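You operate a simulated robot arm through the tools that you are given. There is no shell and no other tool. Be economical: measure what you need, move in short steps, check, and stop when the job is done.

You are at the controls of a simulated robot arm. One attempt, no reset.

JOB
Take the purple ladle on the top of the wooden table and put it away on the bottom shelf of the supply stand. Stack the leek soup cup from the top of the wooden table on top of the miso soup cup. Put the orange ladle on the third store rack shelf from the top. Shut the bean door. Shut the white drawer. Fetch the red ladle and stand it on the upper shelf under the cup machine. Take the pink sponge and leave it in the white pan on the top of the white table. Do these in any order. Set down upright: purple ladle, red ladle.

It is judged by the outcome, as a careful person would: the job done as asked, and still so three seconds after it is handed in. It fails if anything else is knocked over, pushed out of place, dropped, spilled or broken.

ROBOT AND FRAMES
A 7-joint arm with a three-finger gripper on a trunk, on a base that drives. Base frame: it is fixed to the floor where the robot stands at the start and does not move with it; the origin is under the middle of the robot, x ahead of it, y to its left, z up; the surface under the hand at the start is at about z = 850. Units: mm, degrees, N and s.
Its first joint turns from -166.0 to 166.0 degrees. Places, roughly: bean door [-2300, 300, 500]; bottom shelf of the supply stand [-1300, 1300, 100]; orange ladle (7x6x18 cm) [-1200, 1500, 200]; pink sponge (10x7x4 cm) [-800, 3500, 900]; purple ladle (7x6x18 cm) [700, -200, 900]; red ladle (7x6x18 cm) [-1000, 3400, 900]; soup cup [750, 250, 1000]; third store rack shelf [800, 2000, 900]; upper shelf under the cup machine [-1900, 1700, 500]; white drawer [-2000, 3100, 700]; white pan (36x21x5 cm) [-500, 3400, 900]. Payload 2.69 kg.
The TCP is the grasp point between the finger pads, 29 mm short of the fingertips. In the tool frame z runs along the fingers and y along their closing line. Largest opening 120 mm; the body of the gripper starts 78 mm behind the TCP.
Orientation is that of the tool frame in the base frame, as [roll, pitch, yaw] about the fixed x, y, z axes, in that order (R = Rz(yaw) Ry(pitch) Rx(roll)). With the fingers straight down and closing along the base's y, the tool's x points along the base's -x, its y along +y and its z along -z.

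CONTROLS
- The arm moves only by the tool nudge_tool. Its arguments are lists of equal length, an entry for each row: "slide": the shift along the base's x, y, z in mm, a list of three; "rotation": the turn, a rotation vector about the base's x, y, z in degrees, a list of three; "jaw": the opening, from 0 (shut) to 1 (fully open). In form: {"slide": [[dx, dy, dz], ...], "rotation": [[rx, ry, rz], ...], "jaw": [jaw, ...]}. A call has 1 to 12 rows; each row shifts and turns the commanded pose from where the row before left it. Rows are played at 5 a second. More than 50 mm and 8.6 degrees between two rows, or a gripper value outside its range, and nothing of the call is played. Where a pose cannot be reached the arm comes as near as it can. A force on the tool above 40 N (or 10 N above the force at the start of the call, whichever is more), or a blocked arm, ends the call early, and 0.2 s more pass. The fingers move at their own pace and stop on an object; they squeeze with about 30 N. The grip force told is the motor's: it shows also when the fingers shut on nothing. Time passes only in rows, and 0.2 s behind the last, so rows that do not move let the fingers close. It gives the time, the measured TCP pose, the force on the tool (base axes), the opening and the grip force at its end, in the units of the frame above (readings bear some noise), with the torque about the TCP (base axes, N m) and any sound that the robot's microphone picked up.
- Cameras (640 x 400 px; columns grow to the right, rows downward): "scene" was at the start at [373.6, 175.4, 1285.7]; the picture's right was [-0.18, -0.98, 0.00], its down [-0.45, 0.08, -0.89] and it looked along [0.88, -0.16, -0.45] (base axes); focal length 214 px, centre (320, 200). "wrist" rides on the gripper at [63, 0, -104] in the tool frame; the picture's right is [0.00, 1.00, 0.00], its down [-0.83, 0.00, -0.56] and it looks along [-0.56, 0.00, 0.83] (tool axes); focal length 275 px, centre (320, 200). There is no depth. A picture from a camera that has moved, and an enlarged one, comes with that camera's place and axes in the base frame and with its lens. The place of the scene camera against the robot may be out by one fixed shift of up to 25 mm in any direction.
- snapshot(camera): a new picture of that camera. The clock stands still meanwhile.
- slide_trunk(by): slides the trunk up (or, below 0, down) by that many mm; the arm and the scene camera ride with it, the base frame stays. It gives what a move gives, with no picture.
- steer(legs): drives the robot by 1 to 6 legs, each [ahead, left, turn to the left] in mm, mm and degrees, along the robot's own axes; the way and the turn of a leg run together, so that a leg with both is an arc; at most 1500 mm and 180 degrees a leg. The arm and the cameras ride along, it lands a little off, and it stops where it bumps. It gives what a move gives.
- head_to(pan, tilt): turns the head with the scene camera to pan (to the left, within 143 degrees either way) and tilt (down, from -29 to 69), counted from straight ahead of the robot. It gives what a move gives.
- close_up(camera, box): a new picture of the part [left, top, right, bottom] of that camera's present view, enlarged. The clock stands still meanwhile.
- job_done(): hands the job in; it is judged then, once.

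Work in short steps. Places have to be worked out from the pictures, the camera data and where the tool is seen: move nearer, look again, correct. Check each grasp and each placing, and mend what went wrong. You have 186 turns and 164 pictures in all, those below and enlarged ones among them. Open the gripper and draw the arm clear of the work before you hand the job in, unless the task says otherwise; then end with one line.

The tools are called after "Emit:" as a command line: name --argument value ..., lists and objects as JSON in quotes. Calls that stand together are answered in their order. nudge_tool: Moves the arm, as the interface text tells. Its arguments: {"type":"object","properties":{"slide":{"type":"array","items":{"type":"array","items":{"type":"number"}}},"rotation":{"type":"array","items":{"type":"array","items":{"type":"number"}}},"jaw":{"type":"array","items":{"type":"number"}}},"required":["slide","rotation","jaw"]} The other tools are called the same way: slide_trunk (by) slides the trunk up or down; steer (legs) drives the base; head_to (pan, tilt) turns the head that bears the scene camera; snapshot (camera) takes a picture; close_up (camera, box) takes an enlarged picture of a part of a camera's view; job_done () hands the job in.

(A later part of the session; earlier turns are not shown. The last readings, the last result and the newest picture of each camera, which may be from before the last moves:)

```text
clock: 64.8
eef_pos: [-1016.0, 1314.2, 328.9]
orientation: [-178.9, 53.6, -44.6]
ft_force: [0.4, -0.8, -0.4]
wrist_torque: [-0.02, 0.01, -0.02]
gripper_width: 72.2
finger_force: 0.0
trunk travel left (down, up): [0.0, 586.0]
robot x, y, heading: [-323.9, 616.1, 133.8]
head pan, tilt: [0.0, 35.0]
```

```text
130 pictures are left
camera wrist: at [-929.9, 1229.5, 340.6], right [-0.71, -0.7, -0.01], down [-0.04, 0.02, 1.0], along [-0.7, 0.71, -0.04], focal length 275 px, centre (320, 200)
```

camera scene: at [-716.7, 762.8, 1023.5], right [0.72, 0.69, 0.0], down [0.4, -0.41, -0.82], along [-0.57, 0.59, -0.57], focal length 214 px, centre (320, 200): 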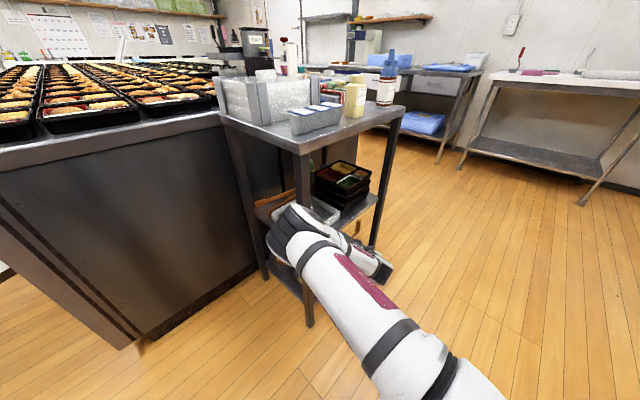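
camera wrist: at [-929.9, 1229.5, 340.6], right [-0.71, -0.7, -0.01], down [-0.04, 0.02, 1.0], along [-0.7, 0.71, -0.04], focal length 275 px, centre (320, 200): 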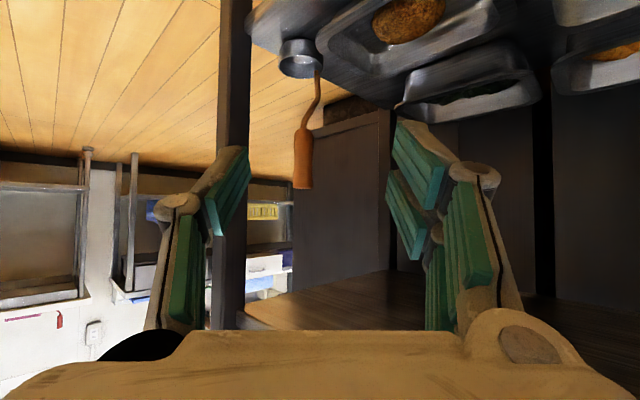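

The two wrist views fix the orange handle at about (−1155, 1487) with z 240–312 and the leg next to it. I'll yaw another 22° so the knuckles clear the leg, and move to a pre-grasp point.

Emit:
nudge_tool --slide '[[-29, 18, -13], [-29, 18, -13], [-30, 17, -13]]' --rotation '[[0, 0, -7.3], [0, 0, -7.3], [0, 0, -7.3]]' --jaw '[0.5, 0.4, 0.4]'

Emit:
snapshot --camera "wrist"

Emit:
snapshot --camera "scene"

```text
clock: 65.6
eef_pos: [-1098.5, 1364.9, 302.4]
orientation: [-179.0, 53.6, -66.4]
ft_force: [-0.2, 0.6, -0.3]
wrist_torque: [0.02, 0.0, 0.01]
gripper_width: 48.1
finger_force: 0.0
out of reach, approached as far as the arm can: row 3
trunk travel left (down, up): [0.0, 586.0]
robot x, y, heading: [-323.9, 614.0, 133.8]
head pan, tilt: [0.0, 35.0]
```

```text
129 pictures are left
camera wrist: at [-1051.1, 1256.1, 313.3], right [-0.92, -0.39, -0.01], down [-0.03, 0.04, 1.0], along [-0.39, 0.92, -0.05], focal length 275 px, centre (320, 200)
```

wrist: 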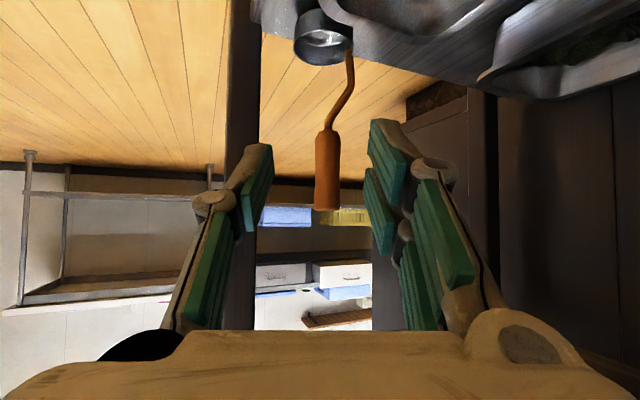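

```text
128 pictures are left
camera scene: at [-716.7, 762.9, 1023.4], right [0.72, 0.69, 0.0], down [0.4, -0.41, -0.82], along [-0.57, 0.59, -0.57], focal length 214 px, centre (320, 200)
```

scene: 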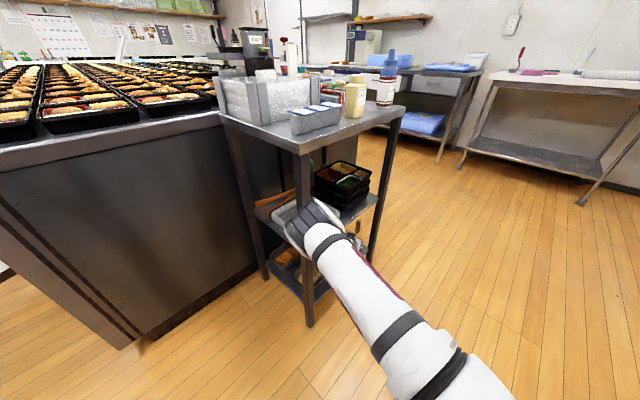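

The arm runs out of reach here and its elbow hugs the stand. It would sit better with the base facing the stand at heading ≈168 and the tool yawed. I'll back the tool out and reposition the base.

Emit:
nudge_tool --slide '[[28, -20, 12], [28, -20, 10], [28, -20, 10]]' --rotation '[[0, 0, 7.3], [0, 0, 7.3], [0, 0, 7.3]]' --jaw '[0.4, 0.4, 0.4]'

Emit:
steer --legs '[[-200, 0, 0], [0, 0, 34], [-140, 0, 0], [0, -658, 0], [100, 0, 0]]'

Emit:
snapshot --camera "scene"

```text
clock: 66.4
eef_pos: [-1013.2, 1306.9, 332.2]
orientation: [-179.0, 53.6, -44.5]
ft_force: [0.5, -0.5, 0.3]
wrist_torque: [0.02, 0.04, 0.01]
gripper_width: 48.0
finger_force: 0.1
trunk travel left (down, up): [0.0, 586.0]
robot x, y, heading: [-326.7, 614.0, 133.7]
head pan, tilt: [0.0, 35.0]
```

```text
clock: 73.1
eef_pos: [-877.1, 1213.4, 333.0]
orientation: [-178.9, 53.6, -13.0]
ft_force: [0.3, 0.5, -0.5]
wrist_torque: [0.04, 0.0, -0.05]
gripper_width: 48.1
finger_force: 0.1
trunk travel left (down, up): [0.0, 586.0]
robot x, y, heading: [74.5, 981.5, 165.2]
head pan, tilt: [0.0, 35.0]
stopped in leg 4: the robot was blocked; the commanded pose is now the measured one
```

```text
127 pictures are left
camera scene: at [-336.8, 895.8, 1023.4], right [0.25, 0.97, 0.0], down [0.56, -0.14, -0.82], along [-0.79, 0.21, -0.57], focal length 214 px, centre (320, 200)
```

scene: 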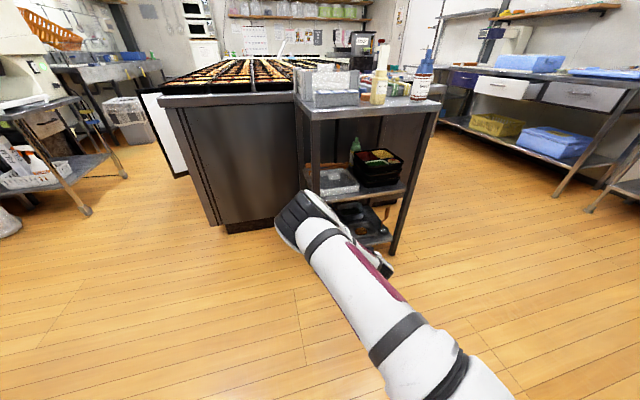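

The base's rear touched something behind, probably the bench with the coin box. I'll move ahead off it, shift right, and check behind.

Emit:
steer --legs '[[140, 0, 0], [0, -100, 0]]'

Emit:
head_to --pan -130 --tilt 35

Emit:
snapshot --camera "scene"

Emit:
snapshot --camera "wrist"

```text
clock: 75.2
eef_pos: [-991.8, 1343.8, 332.9]
orientation: [-178.9, 53.6, -12.9]
ft_force: [-0.7, -0.4, 0.4]
wrist_torque: [0.01, 0.01, 0.0]
gripper_width: 47.7
finger_force: 0.2
trunk travel left (down, up): [0.0, 586.0]
robot x, y, heading: [-42.7, 1113.6, 165.6]
head pan, tilt: [0.0, 35.0]
```

```text
clock: 77.3
eef_pos: [-990.5, 1344.4, 332.3]
orientation: [-178.9, 53.6, -13.0]
ft_force: [0.2, -0.7, -0.5]
wrist_torque: [0.02, -0.02, 0.0]
gripper_width: 47.9
finger_force: 0.1
trunk travel left (down, up): [0.0, 586.0]
robot x, y, heading: [-42.0, 1111.4, 165.6]
head pan, tilt: [-130.0, 35.0]
```

```text
126 pictures are left
camera scene: at [-293.2, 1057.1, 1023.4], right [0.58, -0.81, 0.0], down [-0.47, -0.33, -0.82], along [0.67, 0.48, -0.57], focal length 214 px, centre (320, 200)
```

scene: 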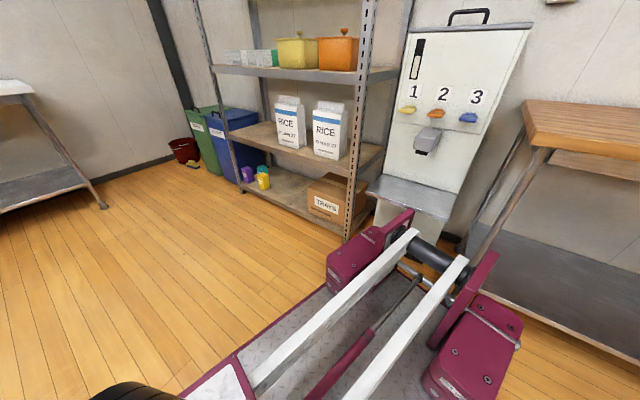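

```text
125 pictures are left
camera wrist: at [-873.4, 1316.5, 344.7], right [-0.24, -0.97, -0.02], down [-0.05, 0.0, 1.0], along [-0.97, 0.24, -0.05], focal length 275 px, centre (320, 200)
```

wrist: 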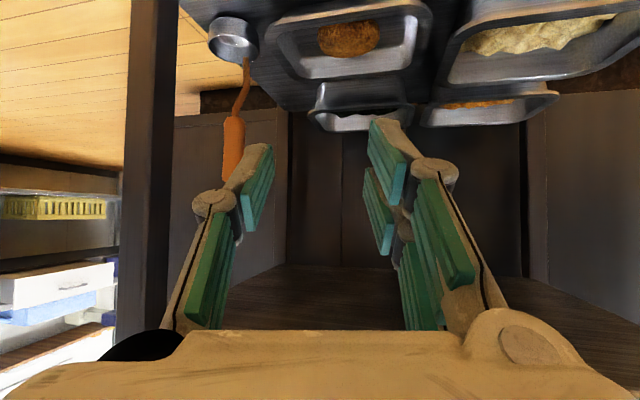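

Everything behind is standing. Now I'll yaw the tool by −42° in front of the stand and move toward the pre-grasp point.

Emit:
nudge_tool --slide '[[-5, 0, -6], [-5, 0, -6], [-5, 0, -6], [-5, 0, -6], [-5, 0, -6]]' --rotation '[[0, 0, -8.4], [0, 0, -8.4], [0, 0, -8.4], [0, 0, -8.4], [0, 0, -8.4]]' --jaw '[0.4, 0.4, 0.4, 0.4, 0.4]'

Emit:
head_to --pan 0 --tilt 45

Emit:
snapshot --camera "wrist"

Emit:
snapshot --camera "scene"

```text
clock: 78.5
eef_pos: [-1015.1, 1344.5, 301.3]
orientation: [-178.5, 53.5, -54.2]
ft_force: [0.6, -0.4, -0.3]
wrist_torque: [-0.02, 0.0, -0.02]
gripper_width: 47.9
finger_force: 0.0
trunk travel left (down, up): [0.0, 586.0]
robot x, y, heading: [-39.6, 1114.6, 165.6]
head pan, tilt: [-130.0, 35.0]
```

```text
clock: 80.6
eef_pos: [-1016.0, 1344.7, 302.6]
orientation: [-178.2, 53.7, -54.0]
ft_force: [0.7, -0.7, 0.3]
wrist_torque: [-0.03, 0.01, 0.02]
gripper_width: 48.0
finger_force: 0.0
trunk travel left (down, up): [0.0, 586.0]
robot x, y, heading: [-42.6, 1113.8, 165.5]
head pan, tilt: [0.0, 45.0]
```

```text
124 pictures are left
camera wrist: at [-947.9, 1245.5, 314.0], right [-0.82, -0.57, -0.02], down [-0.04, 0.03, 1.0], along [-0.57, 0.82, -0.04], focal length 275 px, centre (320, 200)
```

wrist: 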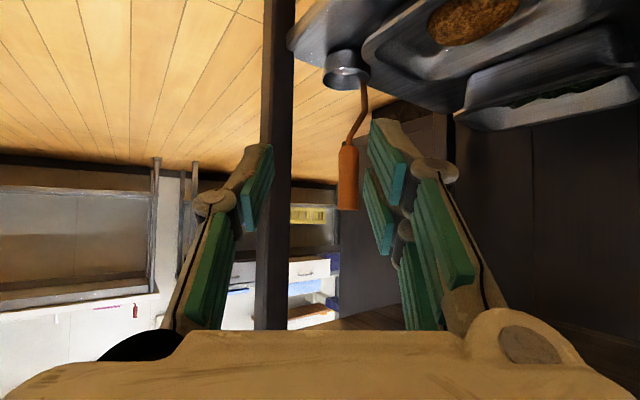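

```text
123 pictures are left
camera scene: at [-443.6, 1026.4, 1008.6], right [0.25, 0.97, 0.0], down [0.68, -0.18, -0.71], along [-0.68, 0.18, -0.71], focal length 214 px, centre (320, 200)
```

scene: 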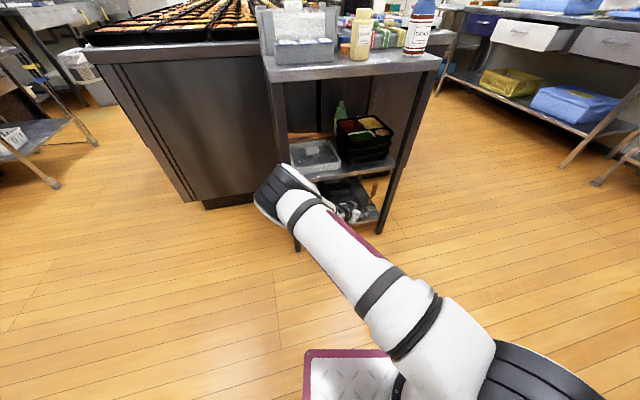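

The handle again resolves to (−1154, 1487). I'll go to the pre-grasp point about 110 mm short of it on the approach line.

Emit:
nudge_tool --slide '[[-25, 18, -5], [-25, 18, -5], [-24, 17, -5]]' --rotation '[[0, 0, 0], [0, 0, 0], [0, 0, 0]]' --jaw '[0.45, 0.45, 0.45]'

Emit:
snapshot --camera "wrist"

Emit:
snapshot --camera "scene"

```text
clock: 81.4
eef_pos: [-1075.4, 1397.9, 315.0]
orientation: [-178.9, 53.5, -55.0]
ft_force: [0.3, -0.4, -0.4]
wrist_torque: [-0.01, -0.01, 0.02]
gripper_width: 53.9
finger_force: 0.0
out of reach, approached as far as the arm can: row 2, 3
trunk travel left (down, up): [0.0, 586.0]
robot x, y, heading: [-43.1, 1114.4, 165.4]
head pan, tilt: [0.0, 45.0]
```

```text
122 pictures are left
camera wrist: at [-1007.3, 1297.9, 325.9], right [-0.83, -0.56, -0.02], down [-0.04, 0.03, 1.0], along [-0.56, 0.83, -0.05], focal length 275 px, centre (320, 200)
```

wrist: 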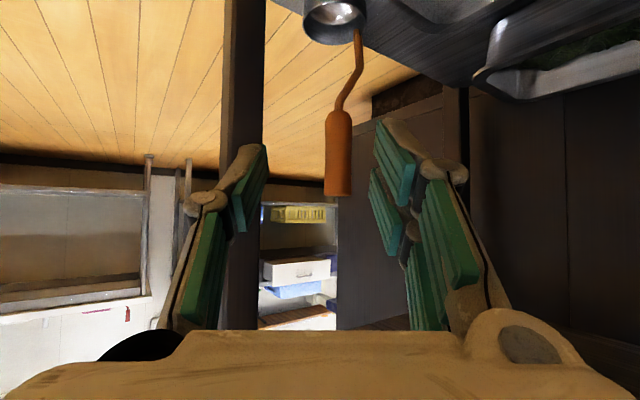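

```text
121 pictures are left
camera scene: at [-443.6, 1026.1, 1008.6], right [0.25, 0.97, 0.0], down [0.68, -0.18, -0.71], along [-0.68, 0.18, -0.71], focal length 214 px, centre (320, 200)
```

scene: 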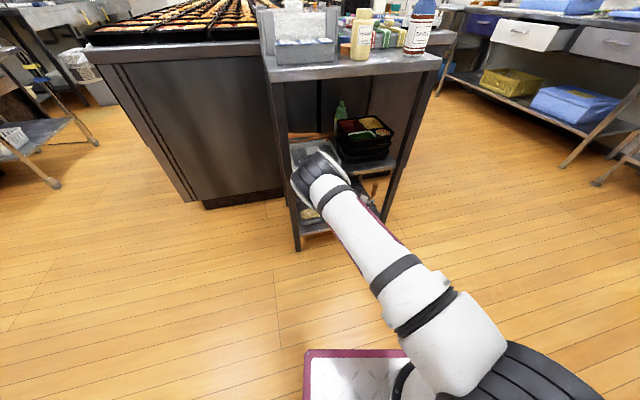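

Full reach here is about 700 mm from the arm's base. I'll pull the tool out, drive 110 mm closer, then approach.

Emit:
nudge_tool --slide '[[30, -15, -5], [30, -15, -5], [30, -15, -5]]' --rotation '[[0, 0, 0], [0, 0, 0], [0, 0, 0]]' --jaw '[0.45, 0.45, 0.45]'

Emit:
steer --legs '[[115, 0, 0]]'

Emit:
snapshot --camera "wrist"

Emit:
snapshot --camera "scene"

```text
clock: 82.2
eef_pos: [-985.2, 1351.1, 297.7]
orientation: [-178.7, 53.6, -55.1]
ft_force: [0.1, 0.3, -0.5]
wrist_torque: [0.04, 0.02, 0.02]
gripper_width: 54.0
finger_force: 0.1
trunk travel left (down, up): [0.0, 586.0]
robot x, y, heading: [-41.1, 1114.1, 165.6]
head pan, tilt: [0.0, 45.0]
```

```text
clock: 83.5
eef_pos: [-1098.2, 1381.6, 297.8]
orientation: [-178.8, 53.6, -55.1]
ft_force: [0.2, -0.2, -0.2]
wrist_torque: [-0.01, -0.02, 0.0]
gripper_width: 53.9
finger_force: 0.1
trunk travel left (down, up): [0.0, 586.0]
robot x, y, heading: [-154.2, 1145.2, 165.4]
head pan, tilt: [0.0, 45.0]
```

```text
120 pictures are left
camera wrist: at [-1030.4, 1283.1, 308.9], right [-0.83, -0.56, -0.02], down [-0.04, 0.03, 1.0], along [-0.56, 0.83, -0.05], focal length 275 px, centre (320, 200)
```

wrist: 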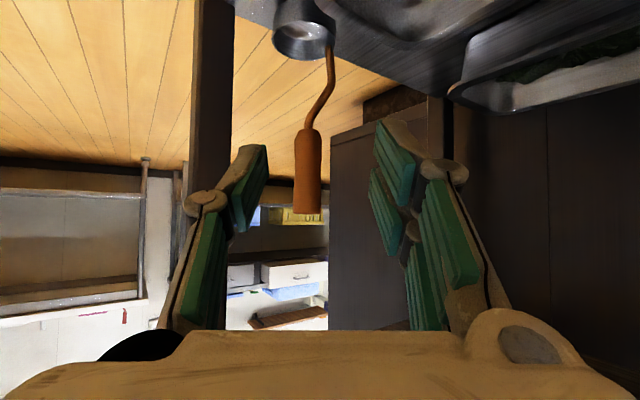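

```text
119 pictures are left
camera scene: at [-556.7, 1056.9, 1008.6], right [0.25, 0.97, 0.0], down [0.68, -0.18, -0.71], along [-0.68, 0.18, -0.71], focal length 214 px, centre (320, 200)
```

scene: 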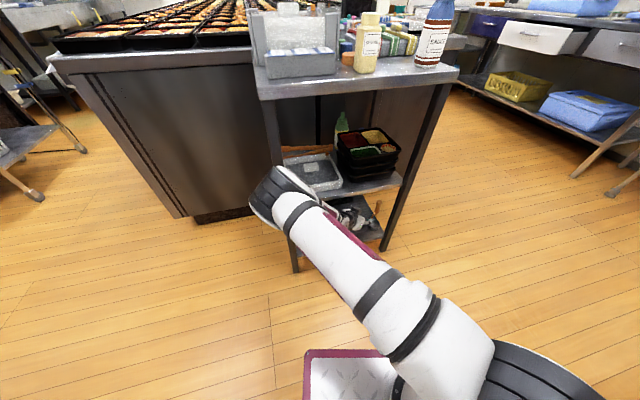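

The handle is centred to within about 11 mm. I'll correct that and advance the fingers around it.

Emit:
nudge_tool --slide '[[9, 6, -8], [-22, 33, -6], [-22, 33, -6], [-20, 30, -3]]' --rotation '[[0, 0, 0], [0, 0, 0], [0, 0, 0], [0, 0, 0]]' --jaw '[0.45, 0.45, 0.45, 0.45]'

Emit:
snapshot --camera "wrist"

Emit:
snapshot --camera "scene"

```text
clock: 84.5
eef_pos: [-1143.7, 1484.1, 299.8]
orientation: [-178.9, 53.6, -55.0]
ft_force: [-0.1, -0.1, -0.1]
wrist_torque: [0.07, 0.0, -0.05]
gripper_width: 54.0
finger_force: 0.0
out of reach, approached as far as the arm can: row 2, 3, 4
trunk travel left (down, up): [0.0, 586.0]
robot x, y, heading: [-152.3, 1141.9, 165.4]
head pan, tilt: [0.0, 45.0]
```

```text
118 pictures are left
camera wrist: at [-1076.5, 1384.9, 311.0], right [-0.83, -0.56, -0.02], down [-0.04, 0.03, 1.0], along [-0.56, 0.83, -0.05], focal length 275 px, centre (320, 200)
```

wrist: 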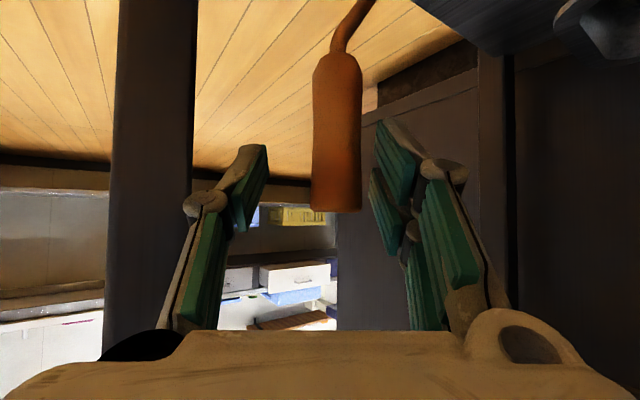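

```text
117 pictures are left
camera scene: at [-556.6, 1056.5, 1008.6], right [0.25, 0.97, 0.0], down [0.68, -0.18, -0.71], along [-0.68, 0.18, -0.71], focal length 214 px, centre (320, 200)
```

scene: 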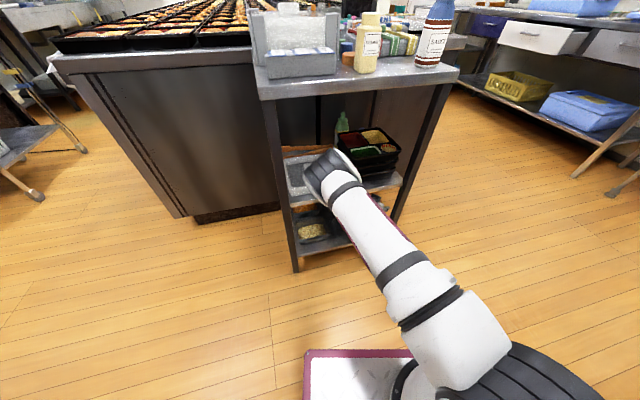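

The handle is about 8 mm to the right and 15 mm ahead of the pads. A 12 mm base move ahead corrects both.

Emit:
steer --legs '[[12, 0, 0]]'

Emit:
snapshot --camera "wrist"

```text
clock: 85.2
eef_pos: [-1151.1, 1488.6, 295.0]
orientation: [-178.3, 53.4, -54.8]
ft_force: [0.2, 0.2, 0.7]
wrist_torque: [0.01, 0.01, 0.03]
gripper_width: 54.1
finger_force: 0.1
trunk travel left (down, up): [0.0, 586.0]
robot x, y, heading: [-166.5, 1145.0, 165.5]
head pan, tilt: [0.0, 45.0]
```

```text
116 pictures are left
camera wrist: at [-1083.3, 1389.2, 307.9], right [-0.83, -0.56, -0.02], down [-0.05, 0.03, 1.0], along [-0.56, 0.83, -0.05], focal length 275 px, centre (320, 200)
```

wrist: 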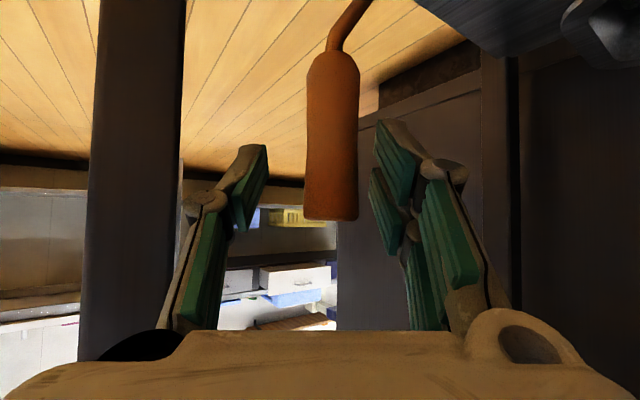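

A small sideways correction, then I'll close.

Emit:
nudge_tool --slide '[[-4, -3, -2], [0, 0, 0], [0, 0, 0], [0, 0, 0]]' --rotation '[[0, 0, 0], [0, 0, 0], [0, 0, 0], [0, 0, 0]]' --jaw '[0.45, 0.3, 0.1, 0.1]'

Emit:
snapshot --camera "wrist"

```text
clock: 86.2
eef_pos: [-1150.4, 1488.9, 295.5]
orientation: [-178.3, 53.4, -54.7]
ft_force: [-0.2, -0.6, 0.2]
wrist_torque: [0.02, 0.02, -0.01]
gripper_width: 22.1
finger_force: 30.1
out of reach, approached as far as the arm can: row 1
trunk travel left (down, up): [0.0, 586.0]
robot x, y, heading: [-164.3, 1146.1, 165.2]
head pan, tilt: [0.0, 45.0]
```

```text
115 pictures are left
camera wrist: at [-1083.1, 1389.3, 308.0], right [-0.83, -0.56, -0.02], down [-0.05, 0.03, 1.0], along [-0.56, 0.83, -0.05], focal length 275 px, centre (320, 200)
```

wrist: 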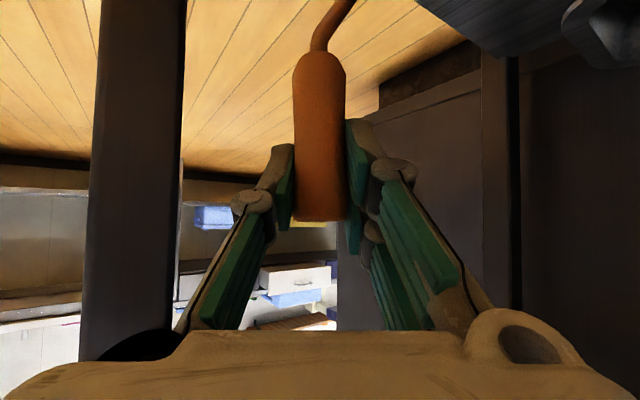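

Gripped at 22 mm. I'll lift a little, then rise while backing away diagonally from the leg, staying under the middle shelf.

Emit:
nudge_tool --slide '[[0, 0, 15], [0, 0, 20], [10, -12, 20], [15, -15, 10], [22, -22, 5]]' --rotation '[[0, 0, 0], [0, 0, 0], [0, 0, 0], [0, 0, 0], [0, 0, 0]]' --jaw '[0.1, 0.1, 0.1, 0.1, 0.1]'

Emit:
snapshot --camera "wrist"

Emit:
snapshot --camera "scene"

```text
clock: 87.0
eef_pos: [-1122.6, 1482.5, 335.5]
orientation: [-176.0, 52.1, -54.0]
ft_force: [4.6, -2.7, -9.0]
wrist_torque: [0.71, 0.78, 0.13]
gripper_width: 22.1
finger_force: 30.1
trunk travel left (down, up): [0.0, 586.0]
robot x, y, heading: [-163.4, 1146.2, 165.2]
head pan, tilt: [0.0, 45.0]
stopped in row 4: the force on the tool passed its limit at 156 N (the readings are from after the stop); the commanded pose is now the measured one
```

```text
114 pictures are left
camera wrist: at [-1057.1, 1382.8, 351.0], right [-0.84, -0.54, -0.05], down [-0.08, 0.04, 1.0], along [-0.54, 0.84, -0.07], focal length 275 px, centre (320, 200)
```

wrist: 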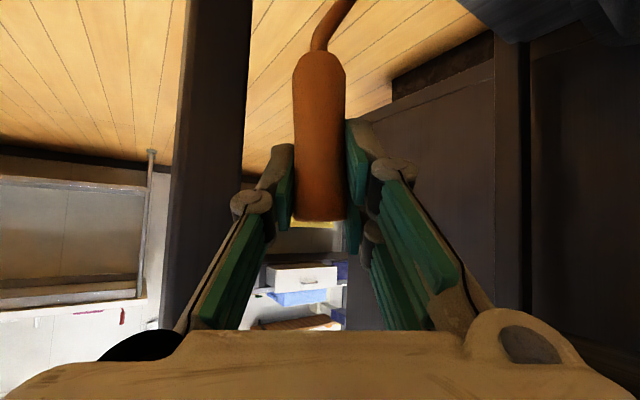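

```text
113 pictures are left
camera scene: at [-566.8, 1060.6, 1009.3], right [0.25, 0.97, 0.0], down [0.68, -0.18, -0.71], along [-0.68, 0.18, -0.71], focal length 214 px, centre (320, 200)
```

scene: 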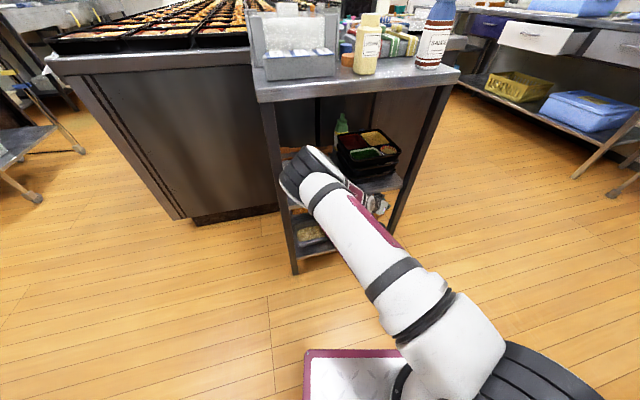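

Something met the stand, probably the wrist under the middle shelf edge. I'll zoom in before moving on.

Emit:
close_up --camera "scene" --box '[250, 110, 430, 280]'

```text
2.35 times, centred on (340, 195) of scene
camera zoom: at [-566.8, 1060.6, 1009.3], right [0.25, 0.97, 0.0], down [0.68, -0.18, -0.71], along [-0.68, 0.18, -0.71], focal length 505 px, centre (273, 212)
```

zoom: 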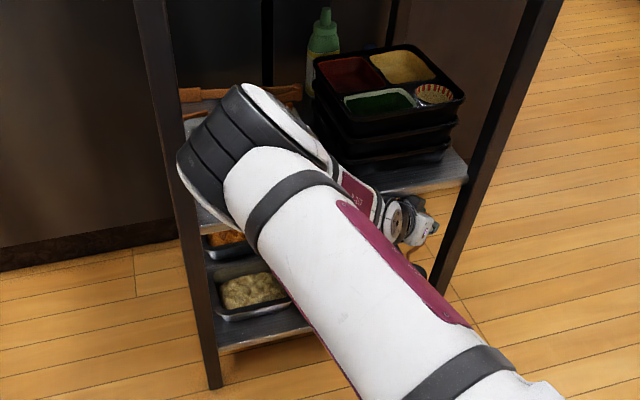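

The elbow swung about 80 mm toward the left leg as the arm lifted. I'll return the tool to the grasp pose, where the elbow was clear, lift with the trunk and back out with the base so the arm stays rigid.

Emit:
nudge_tool --slide '[[-9, 2, -12], [-9, 2, -12], [-8, 2, -12]]' --rotation '[[0, 0, 0], [0, 0, 0], [0, 0, 0]]' --jaw '[0.1, 0.1, 0.1]'

Emit:
close_up --camera "scene" --box '[250, 110, 430, 280]'

```text
clock: 87.8
eef_pos: [-1139.2, 1490.3, 295.1]
orientation: [-174.7, 51.7, -53.3]
ft_force: [0.7, -2.4, 12.4]
wrist_torque: [-0.33, -0.18, 0.0]
gripper_width: 22.2
finger_force: 29.9
trunk travel left (down, up): [0.0, 586.0]
robot x, y, heading: [-163.9, 1148.3, 165.3]
head pan, tilt: [0.0, 45.0]
```

```text
2.35 times, centred on (340, 195) of scene
camera zoom: at [-564.6, 1059.7, 1009.0], right [0.25, 0.97, 0.0], down [0.68, -0.18, -0.71], along [-0.68, 0.18, -0.71], focal length 505 px, centre (273, 212)
```

zoom: 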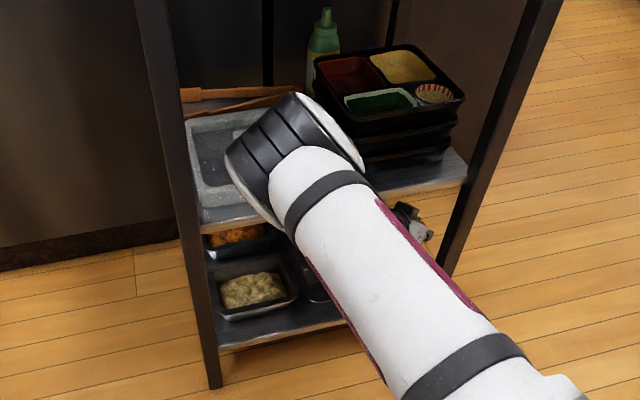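

The elbow is clear again and the ladle rests on the shelf. I'll lift with the trunk and back out with the base along the approach line.

Emit:
slide_trunk --by 42

Emit:
steer --legs '[[-26, 22, 0]]'

Emit:
close_up --camera "scene" --box '[250, 110, 430, 280]'

Emit:
snapshot --camera "wrist"

```text
clock: 88.3
eef_pos: [-1134.0, 1489.7, 297.6]
orientation: [-173.7, 51.2, -52.3]
ft_force: [0.1, 0.8, -1.6]
wrist_torque: [-0.03, 0.04, 0.0]
gripper_width: 22.3
finger_force: 29.7
trunk travel left (down, up): [-11.0, 575.0]
robot x, y, heading: [-161.7, 1145.6, 165.3]
head pan, tilt: [0.0, 45.0]
stopped: the force on the tool passed its limit at 47 N (the readings are from after the stop); the commanded pose is now the measured one
```

```text
clock: 89.1
eef_pos: [-1115.7, 1461.2, 297.5]
orientation: [-173.9, 51.2, -52.5]
ft_force: [0.3, -0.3, -1.1]
wrist_torque: [-0.01, 0.02, 0.0]
gripper_width: 22.3
finger_force: 29.5
trunk travel left (down, up): [-11.0, 575.0]
robot x, y, heading: [-148.8, 1118.7, 165.5]
head pan, tilt: [0.0, 45.0]
```

```text
2.35 times, centred on (340, 195) of scene
camera zoom: at [-547.7, 1033.2, 1019.0], right [0.25, 0.97, 0.0], down [0.68, -0.18, -0.71], along [-0.68, 0.18, -0.71], focal length 505 px, centre (273, 212)
```

zoom: 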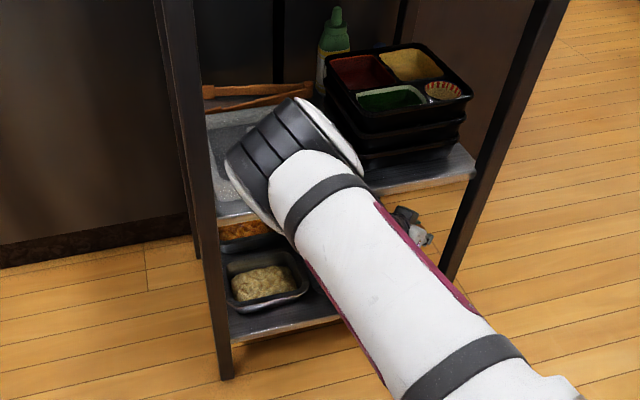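

```text
109 pictures are left
camera wrist: at [-1051.9, 1361.3, 313.8], right [-0.84, -0.54, -0.07], down [-0.1, 0.03, 0.99], along [-0.54, 0.84, -0.08], focal length 275 px, centre (320, 200)
```

wrist: 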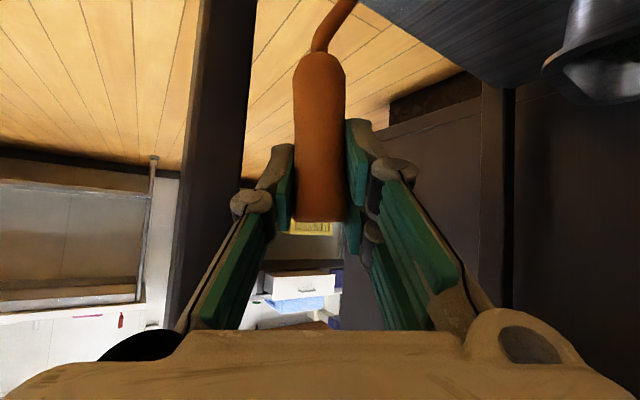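

Trunk lift met resistance from above (wrist against the shelf edge). Now that I'm 30 mm farther out, I'll try lifting again.

Emit:
slide_trunk --by 25

Emit:
snapshot --camera "wrist"

Emit:
head_to --pan -25 --tilt 45

Emit:
close_up --camera "scene" --box '[160, 100, 400, 260]'

```text
clock: 89.8
eef_pos: [-1117.9, 1462.9, 321.5]
orientation: [-173.8, 51.3, -52.5]
ft_force: [-0.3, 0.1, -1.3]
wrist_torque: [-0.02, 0.01, 0.02]
gripper_width: 22.0
finger_force: 29.8
trunk travel left (down, up): [-36.0, 550.0]
robot x, y, heading: [-142.5, 1120.8, 165.4]
head pan, tilt: [0.0, 45.0]
```

```text
108 pictures are left
camera wrist: at [-1053.6, 1361.7, 338.2], right [-0.84, -0.54, -0.07], down [-0.1, 0.03, 0.99], along [-0.54, 0.84, -0.08], focal length 275 px, centre (320, 200)
```

wrist: 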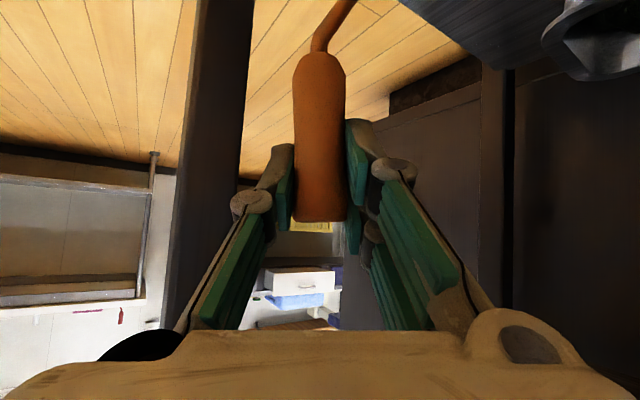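

```text
clock: 90.7
eef_pos: [-1116.6, 1462.6, 321.9]
orientation: [-173.9, 51.2, -52.5]
ft_force: [1.4, 0.3, -0.1]
wrist_torque: [-0.02, 0.04, 0.0]
gripper_width: 21.9
finger_force: 29.8
trunk travel left (down, up): [-36.0, 550.0]
robot x, y, heading: [-143.5, 1117.4, 165.5]
head pan, tilt: [-25.0, 45.0]
```

```text
2.50 times, centred on (280, 180) of scene
camera zoom: at [-533.4, 1065.0, 1043.5], right [0.64, 0.77, 0.0], down [0.54, -0.45, -0.71], along [-0.54, 0.45, -0.71], focal length 536 px, centre (420, 250)
```

zoom: 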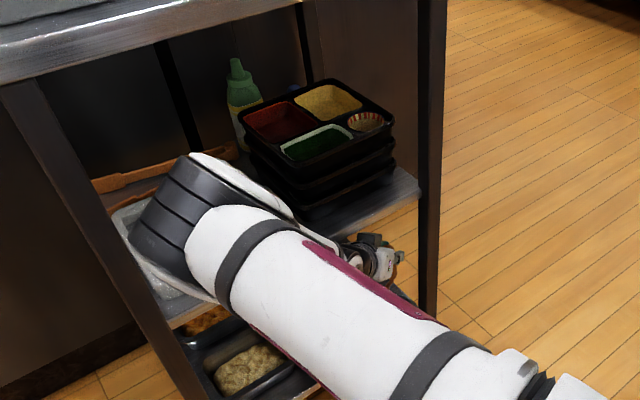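

Lift works now. I'll go another 20 mm up, then back out a little farther.

Emit:
slide_trunk --by 20

Emit:
steer --legs '[[-37, 21, 0]]'

Emit:
snapshot --camera "wrist"

Emit:
snapshot --camera "scene"

```text
clock: 91.3
eef_pos: [-1115.2, 1460.1, 334.5]
orientation: [-173.5, 50.5, -52.1]
ft_force: [1.2, 0.7, -11.3]
wrist_torque: [0.58, 0.38, 0.03]
gripper_width: 22.1
finger_force: 29.6
trunk travel left (down, up): [-56.0, 530.0]
robot x, y, heading: [-143.0, 1119.8, 165.1]
head pan, tilt: [-25.0, 45.0]
stopped: the force on the tool passed its limit at 50 N (the readings are from after the stop); the commanded pose is now the measured one
```

```text
clock: 92.2
eef_pos: [-1085.0, 1431.4, 336.6]
orientation: [-173.5, 50.7, -52.2]
ft_force: [0.0, -0.6, -1.2]
wrist_torque: [0.01, 0.0, 0.01]
gripper_width: 21.9
finger_force: 30.2
trunk travel left (down, up): [-56.0, 530.0]
robot x, y, heading: [-113.6, 1089.2, 165.5]
head pan, tilt: [-25.0, 45.0]
```

```text
106 pictures are left
camera wrist: at [-1021.6, 1330.6, 354.1], right [-0.84, -0.54, -0.07], down [-0.11, 0.04, 0.99], along [-0.54, 0.84, -0.09], focal length 275 px, centre (320, 200)
```

wrist: 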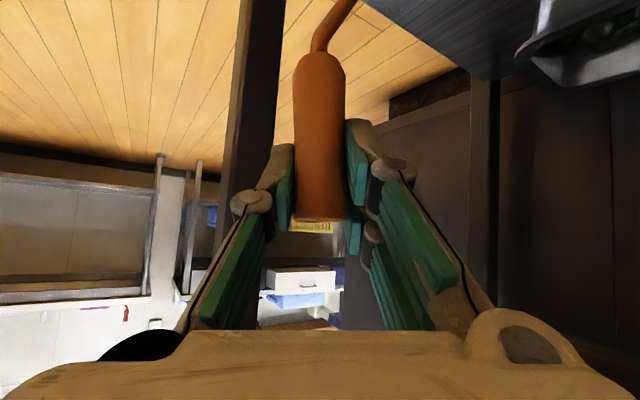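

```text
105 pictures are left
camera scene: at [-503.9, 1035.3, 1063.0], right [0.64, 0.77, 0.0], down [0.54, -0.45, -0.71], along [-0.54, 0.45, -0.71], focal length 214 px, centre (320, 200)
```

scene: 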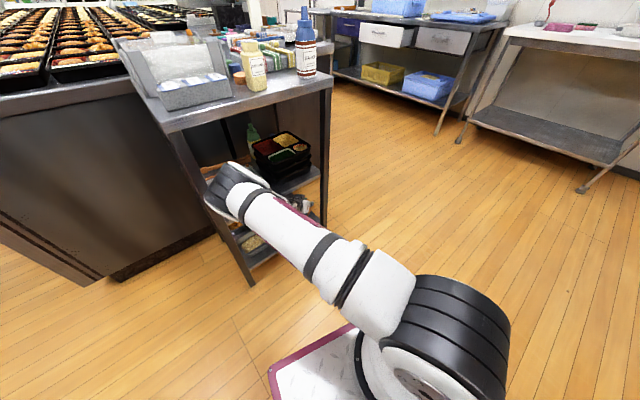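

The tool is now mostly clear of the leg. I'll keep backing straight out.

Emit:
steer --legs '[[-80, 10, 0], [-120, 0, 0]]'

Emit:
head_to --pan 0 --tilt 45

Emit:
snapshot --camera "scene"

Emit:
snapshot --camera "wrist"

```text
clock: 94.2
eef_pos: [-917.3, 1369.6, 335.3]
orientation: [-173.7, 50.7, -52.0]
ft_force: [0.5, 0.0, -1.0]
wrist_torque: [0.01, 0.03, 0.0]
gripper_width: 21.9
finger_force: 30.1
trunk travel left (down, up): [-56.0, 530.0]
robot x, y, heading: [56.2, 1031.2, 165.6]
head pan, tilt: [-25.0, 45.0]
stopped in leg 2: the robot was blocked; the commanded pose is now the measured one
```

```text
clock: 95.1
eef_pos: [-917.2, 1368.8, 335.9]
orientation: [-173.7, 50.7, -51.9]
ft_force: [-0.1, -0.6, -0.7]
wrist_torque: [-0.03, 0.03, -0.01]
gripper_width: 22.1
finger_force: 30.0
trunk travel left (down, up): [-56.0, 530.0]
robot x, y, heading: [56.9, 1028.4, 165.6]
head pan, tilt: [0.0, 45.0]
```

```text
104 pictures are left
camera scene: at [-348.2, 945.1, 1063.0], right [0.25, 0.97, 0.0], down [0.68, -0.18, -0.71], along [-0.68, 0.18, -0.71], focal length 214 px, centre (320, 200)
```

scene: 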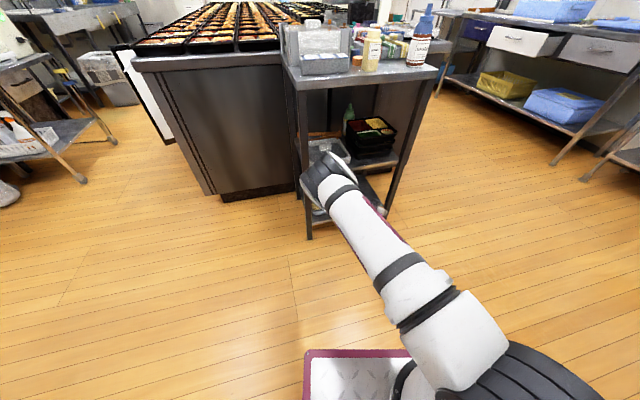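

```text
103 pictures are left
camera wrist: at [-852.3, 1268.8, 354.3], right [-0.83, -0.55, -0.07], down [-0.11, 0.04, 0.99], along [-0.54, 0.84, -0.09], focal length 275 px, centre (320, 200)
```

wrist: 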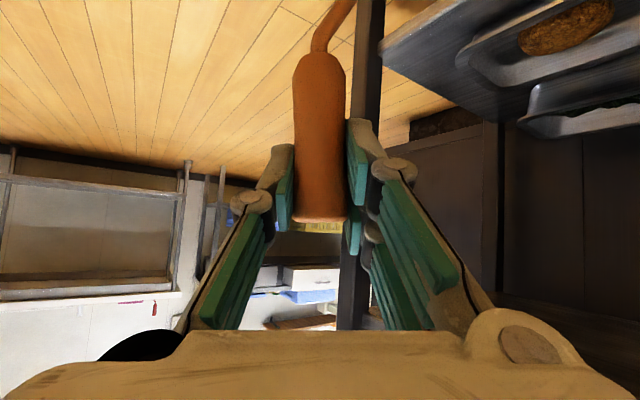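

The orange ladle is out of the stand. I'll raise the trunk and bring the arm back to a compact high pose, undoing the yaw, before driving to the rack.

Emit:
slide_trunk --by 300

Emit:
nudge_tool --slide '[[5, -10, 45], [5, -10, 45], [5, -5, 45], [5, -5, 45], [5, 0, 45], [0, 0, 45]]' --rotation '[[0, 0, 7], [0, 0, 7], [0, 0, 7], [0, 0, 7], [0, 0, 7], [0, 0, 3]]' --jaw '[0.1, 0.1, 0.1, 0.1, 0.1, 0.1]'

Emit:
snapshot --camera "scene"

Emit:
snapshot --camera "wrist"

```text
clock: 98.1
eef_pos: [-850.5, 1350.7, 636.7]
orientation: [-173.7, 50.7, -51.8]
ft_force: [-0.2, 0.4, -1.5]
wrist_torque: [-0.01, 0.02, 0.01]
gripper_width: 21.8
finger_force: 29.8
trunk travel left (down, up): [-356.0, 230.0]
robot x, y, heading: [58.3, 1033.0, 165.7]
head pan, tilt: [0.0, 45.0]
```

```text
clock: 99.5
eef_pos: [-821.4, 1320.2, 908.4]
orientation: [-173.8, 50.7, -13.9]
ft_force: [-1.0, 0.2, -2.2]
wrist_torque: [-0.01, 0.01, -0.02]
gripper_width: 21.9
finger_force: 29.8
trunk travel left (down, up): [-356.0, 230.0]
robot x, y, heading: [57.2, 1031.2, 165.6]
head pan, tilt: [0.0, 45.0]
```

```text
102 pictures are left
camera scene: at [-281.1, 927.5, 1363.0], right [0.25, 0.97, 0.0], down [0.69, -0.18, -0.71], along [-0.68, 0.18, -0.71], focal length 214 px, centre (320, 200)
```

scene: 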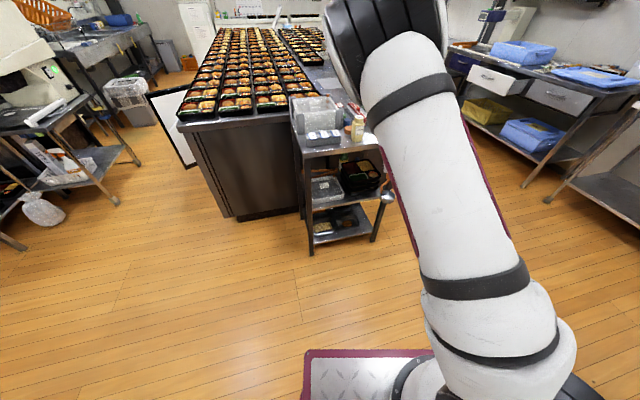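

```text
101 pictures are left
camera wrist: at [-708.3, 1281.4, 925.6], right [-0.32, -0.95, -0.07], down [-0.11, -0.04, 0.99], along [-0.94, 0.32, -0.09], focal length 275 px, centre (320, 200)
```

wrist: 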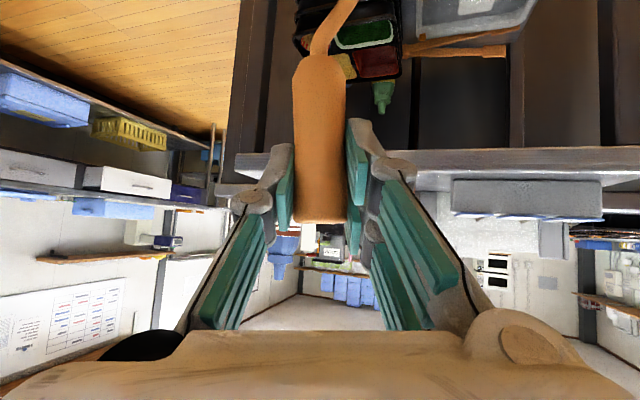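

The ladle hangs upright in the grip. I'll drive ahead 120, turn to face left-forward, travel to (−400, 1850), then turn to face the rack.

Emit:
steer --legs '[[120, 0, 0], [0, 0, -52.6], [860, 0, 0], [0, 0, -113]]'

Emit:
slide_trunk --by 200

Emit:
head_to --pan 0 --tilt 20

Emit:
snapshot --camera "scene"

Emit:
snapshot --camera "wrist"

```text
clock: 111.1
eef_pos: [530.5, 1963.3, 907.7]
orientation: [-174.5, 50.6, -167.8]
ft_force: [-24.7, -2.2, 18.0]
wrist_torque: [0.34, -0.57, 0.41]
gripper_width: 22.3
finger_force: 29.9
trunk travel left (down, up): [-356.0, 230.0]
robot x, y, heading: [-382.1, 1840.9, 9.9]
head pan, tilt: [0.0, 45.0]
stopped in leg 4: the force on the tool passed its limit at 190 N (the readings are from after the stop); the commanded pose is now the measured one
```

```text
clock: 113.3
eef_pos: [531.9, 1963.3, 1104.2]
orientation: [-174.5, 50.4, -167.9]
ft_force: [0.9, -1.2, -1.2]
wrist_torque: [0.01, -0.01, 0.05]
gripper_width: 22.1
finger_force: 29.4
trunk travel left (down, up): [-556.0, 30.0]
robot x, y, heading: [-386.2, 1839.3, 10.0]
head pan, tilt: [0.0, 45.0]
```

```text
clock: 114.2
eef_pos: [531.9, 1963.5, 1103.2]
orientation: [-174.5, 50.3, -167.8]
ft_force: [-0.2, 0.4, -1.1]
wrist_torque: [0.0, 0.02, -0.02]
gripper_width: 22.2
finger_force: 29.6
trunk travel left (down, up): [-556.0, 30.0]
robot x, y, heading: [-381.0, 1842.6, 10.2]
head pan, tilt: [0.0, 20.0]
```

```text
100 pictures are left
camera scene: at [-251.3, 2057.2, 1602.4], right [0.18, -0.98, 0.0], down [-0.34, -0.06, -0.94], along [0.92, 0.17, -0.34], focal length 214 px, centre (320, 200)
```

scene: 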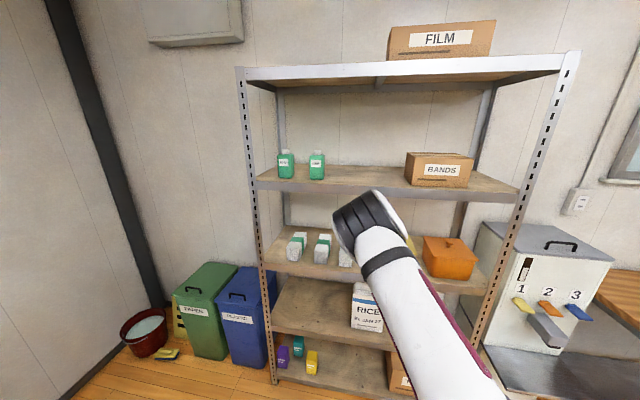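

```text
99 pictures are left
camera wrist: at [412.0, 1948.6, 1123.5], right [-0.14, 0.99, -0.06], down [0.09, 0.08, 0.99], along [0.99, 0.13, -0.1], focal length 275 px, centre (320, 200)
```

wrist: 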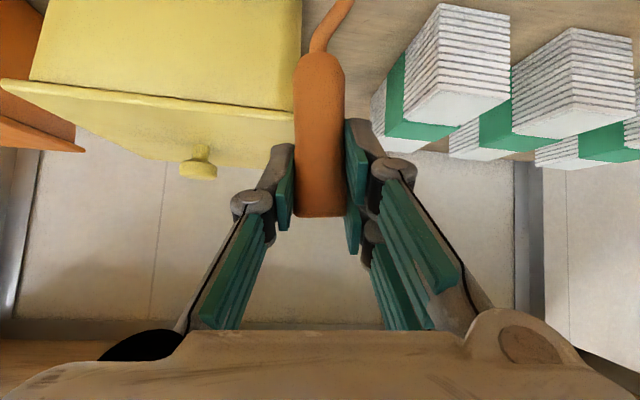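

The turn ended in a push against the rack. The pictures show everything still standing, and the ladle is still held. The third shelf from the top is the one with the pots and packs, so I'll zoom in to find a free spot on it.

Emit:
close_up --camera "scene" --box '[240, 200, 520, 375]'

```text
2.29 times, centred on (380, 288) of scene
camera zoom: at [-251.3, 2057.2, 1602.4], right [0.18, -0.98, 0.0], down [-0.34, -0.06, -0.94], along [0.92, 0.17, -0.34], focal length 490 px, centre (183, 0)
```

zoom: 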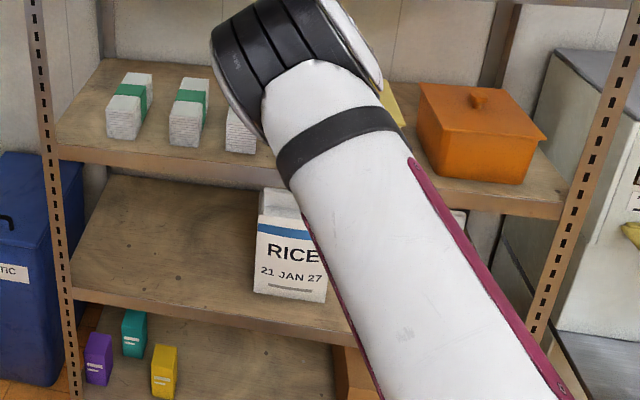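

The best open area on the third shelf is the left end, about y 2385–2500 between the first pack and the post. I'll raise the ladle a bit, back off, turn to heading 30 and line up with it.

Emit:
nudge_tool --slide '[[0, 0, 25], [0, 0, 25]]' --rotation '[[0, 0, 0], [0, 0, 0]]' --jaw '[0.1, 0.1]'

Emit:
steer --legs '[[-150, 0, 0], [0, 0, 20], [150, -10, 0]]'

Emit:
snapshot --camera "scene"

Emit:
snapshot --camera "wrist"

```text
clock: 114.8
eef_pos: [532.7, 1963.0, 1154.7]
orientation: [-174.5, 50.4, -167.8]
ft_force: [0.0, -0.6, -0.9]
wrist_torque: [0.02, 0.0, -0.01]
gripper_width: 22.5
finger_force: 30.4
trunk travel left (down, up): [-556.0, 30.0]
robot x, y, heading: [-382.6, 1841.9, 9.9]
head pan, tilt: [0.0, 20.0]
```

```text
clock: 118.2
eef_pos: [428.8, 2301.8, 1154.5]
orientation: [-174.5, 50.4, -148.3]
ft_force: [0.4, 0.2, -0.7]
wrist_torque: [0.01, -0.04, 0.0]
gripper_width: 22.2
finger_force: 30.8
trunk travel left (down, up): [-556.0, 30.0]
robot x, y, heading: [-390.3, 1877.8, 29.9]
head pan, tilt: [0.0, 20.0]
```

```text
97 pictures are left
camera scene: at [-340.6, 2125.4, 1602.6], right [0.5, -0.87, 0.0], down [-0.3, -0.17, -0.94], along [0.82, 0.47, -0.34], focal length 214 px, centre (320, 200)
```

scene: 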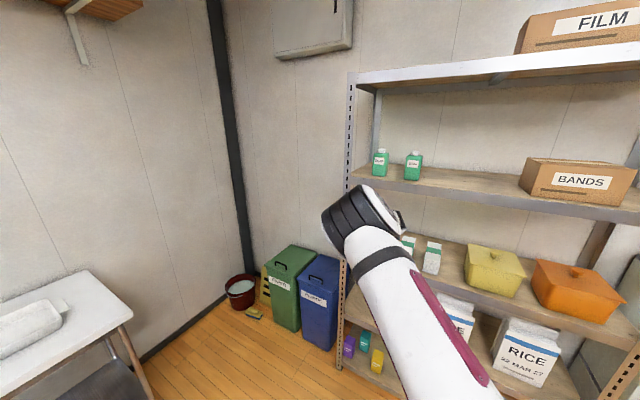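

```text
96 pictures are left
camera wrist: at [320.4, 2248.8, 1173.0], right [-0.46, 0.88, -0.06], down [0.06, 0.1, 0.99], along [0.88, 0.46, -0.1], focal length 275 px, centre (320, 200)
```

wrist: 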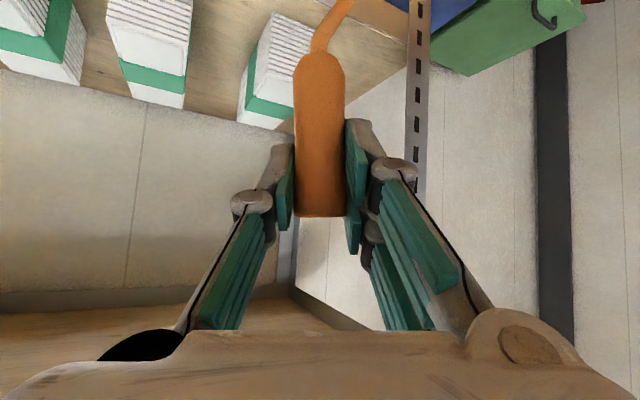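

The gap runs from y≈2391 (pack) to 2522 (post), so I'll aim for (655, 2455). I'll drive ahead 200 with a slight left shift, then look.

Emit:
steer --legs '[[200, 17, 0]]'

Emit:
snapshot --camera "wrist"

Emit:
snapshot --camera "scene"

```text
clock: 119.8
eef_pos: [588.5, 2417.1, 1154.7]
orientation: [-174.6, 50.5, -148.1]
ft_force: [-0.4, 0.5, -0.9]
wrist_torque: [0.04, 0.02, 0.01]
gripper_width: 22.3
finger_force: 29.6
trunk travel left (down, up): [-556.0, 30.0]
robot x, y, heading: [-233.4, 1993.1, 29.8]
head pan, tilt: [0.0, 20.0]
```

```text
95 pictures are left
camera wrist: at [481.4, 2363.2, 1172.9], right [-0.47, 0.88, -0.06], down [0.06, 0.1, 0.99], along [0.88, 0.46, -0.1], focal length 275 px, centre (320, 200)
```

wrist: 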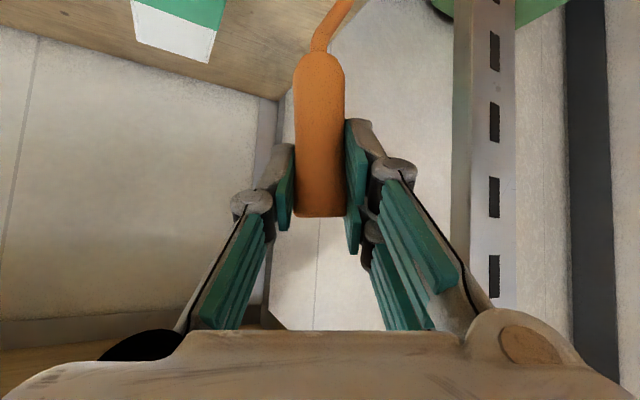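

```text
94 pictures are left
camera scene: at [-179.3, 2238.1, 1602.6], right [0.5, -0.87, 0.0], down [-0.3, -0.17, -0.94], along [0.81, 0.47, -0.34], focal length 214 px, centre (320, 200)
```

scene: 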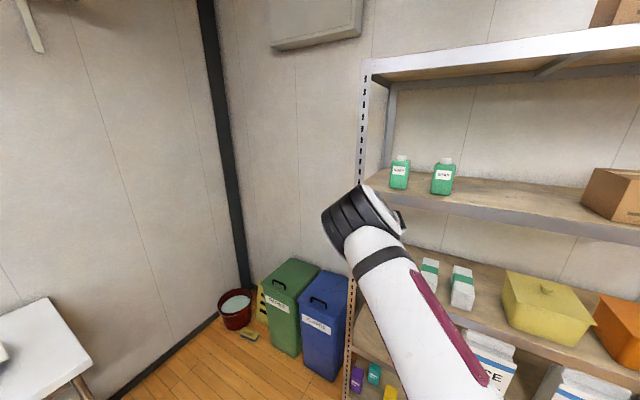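

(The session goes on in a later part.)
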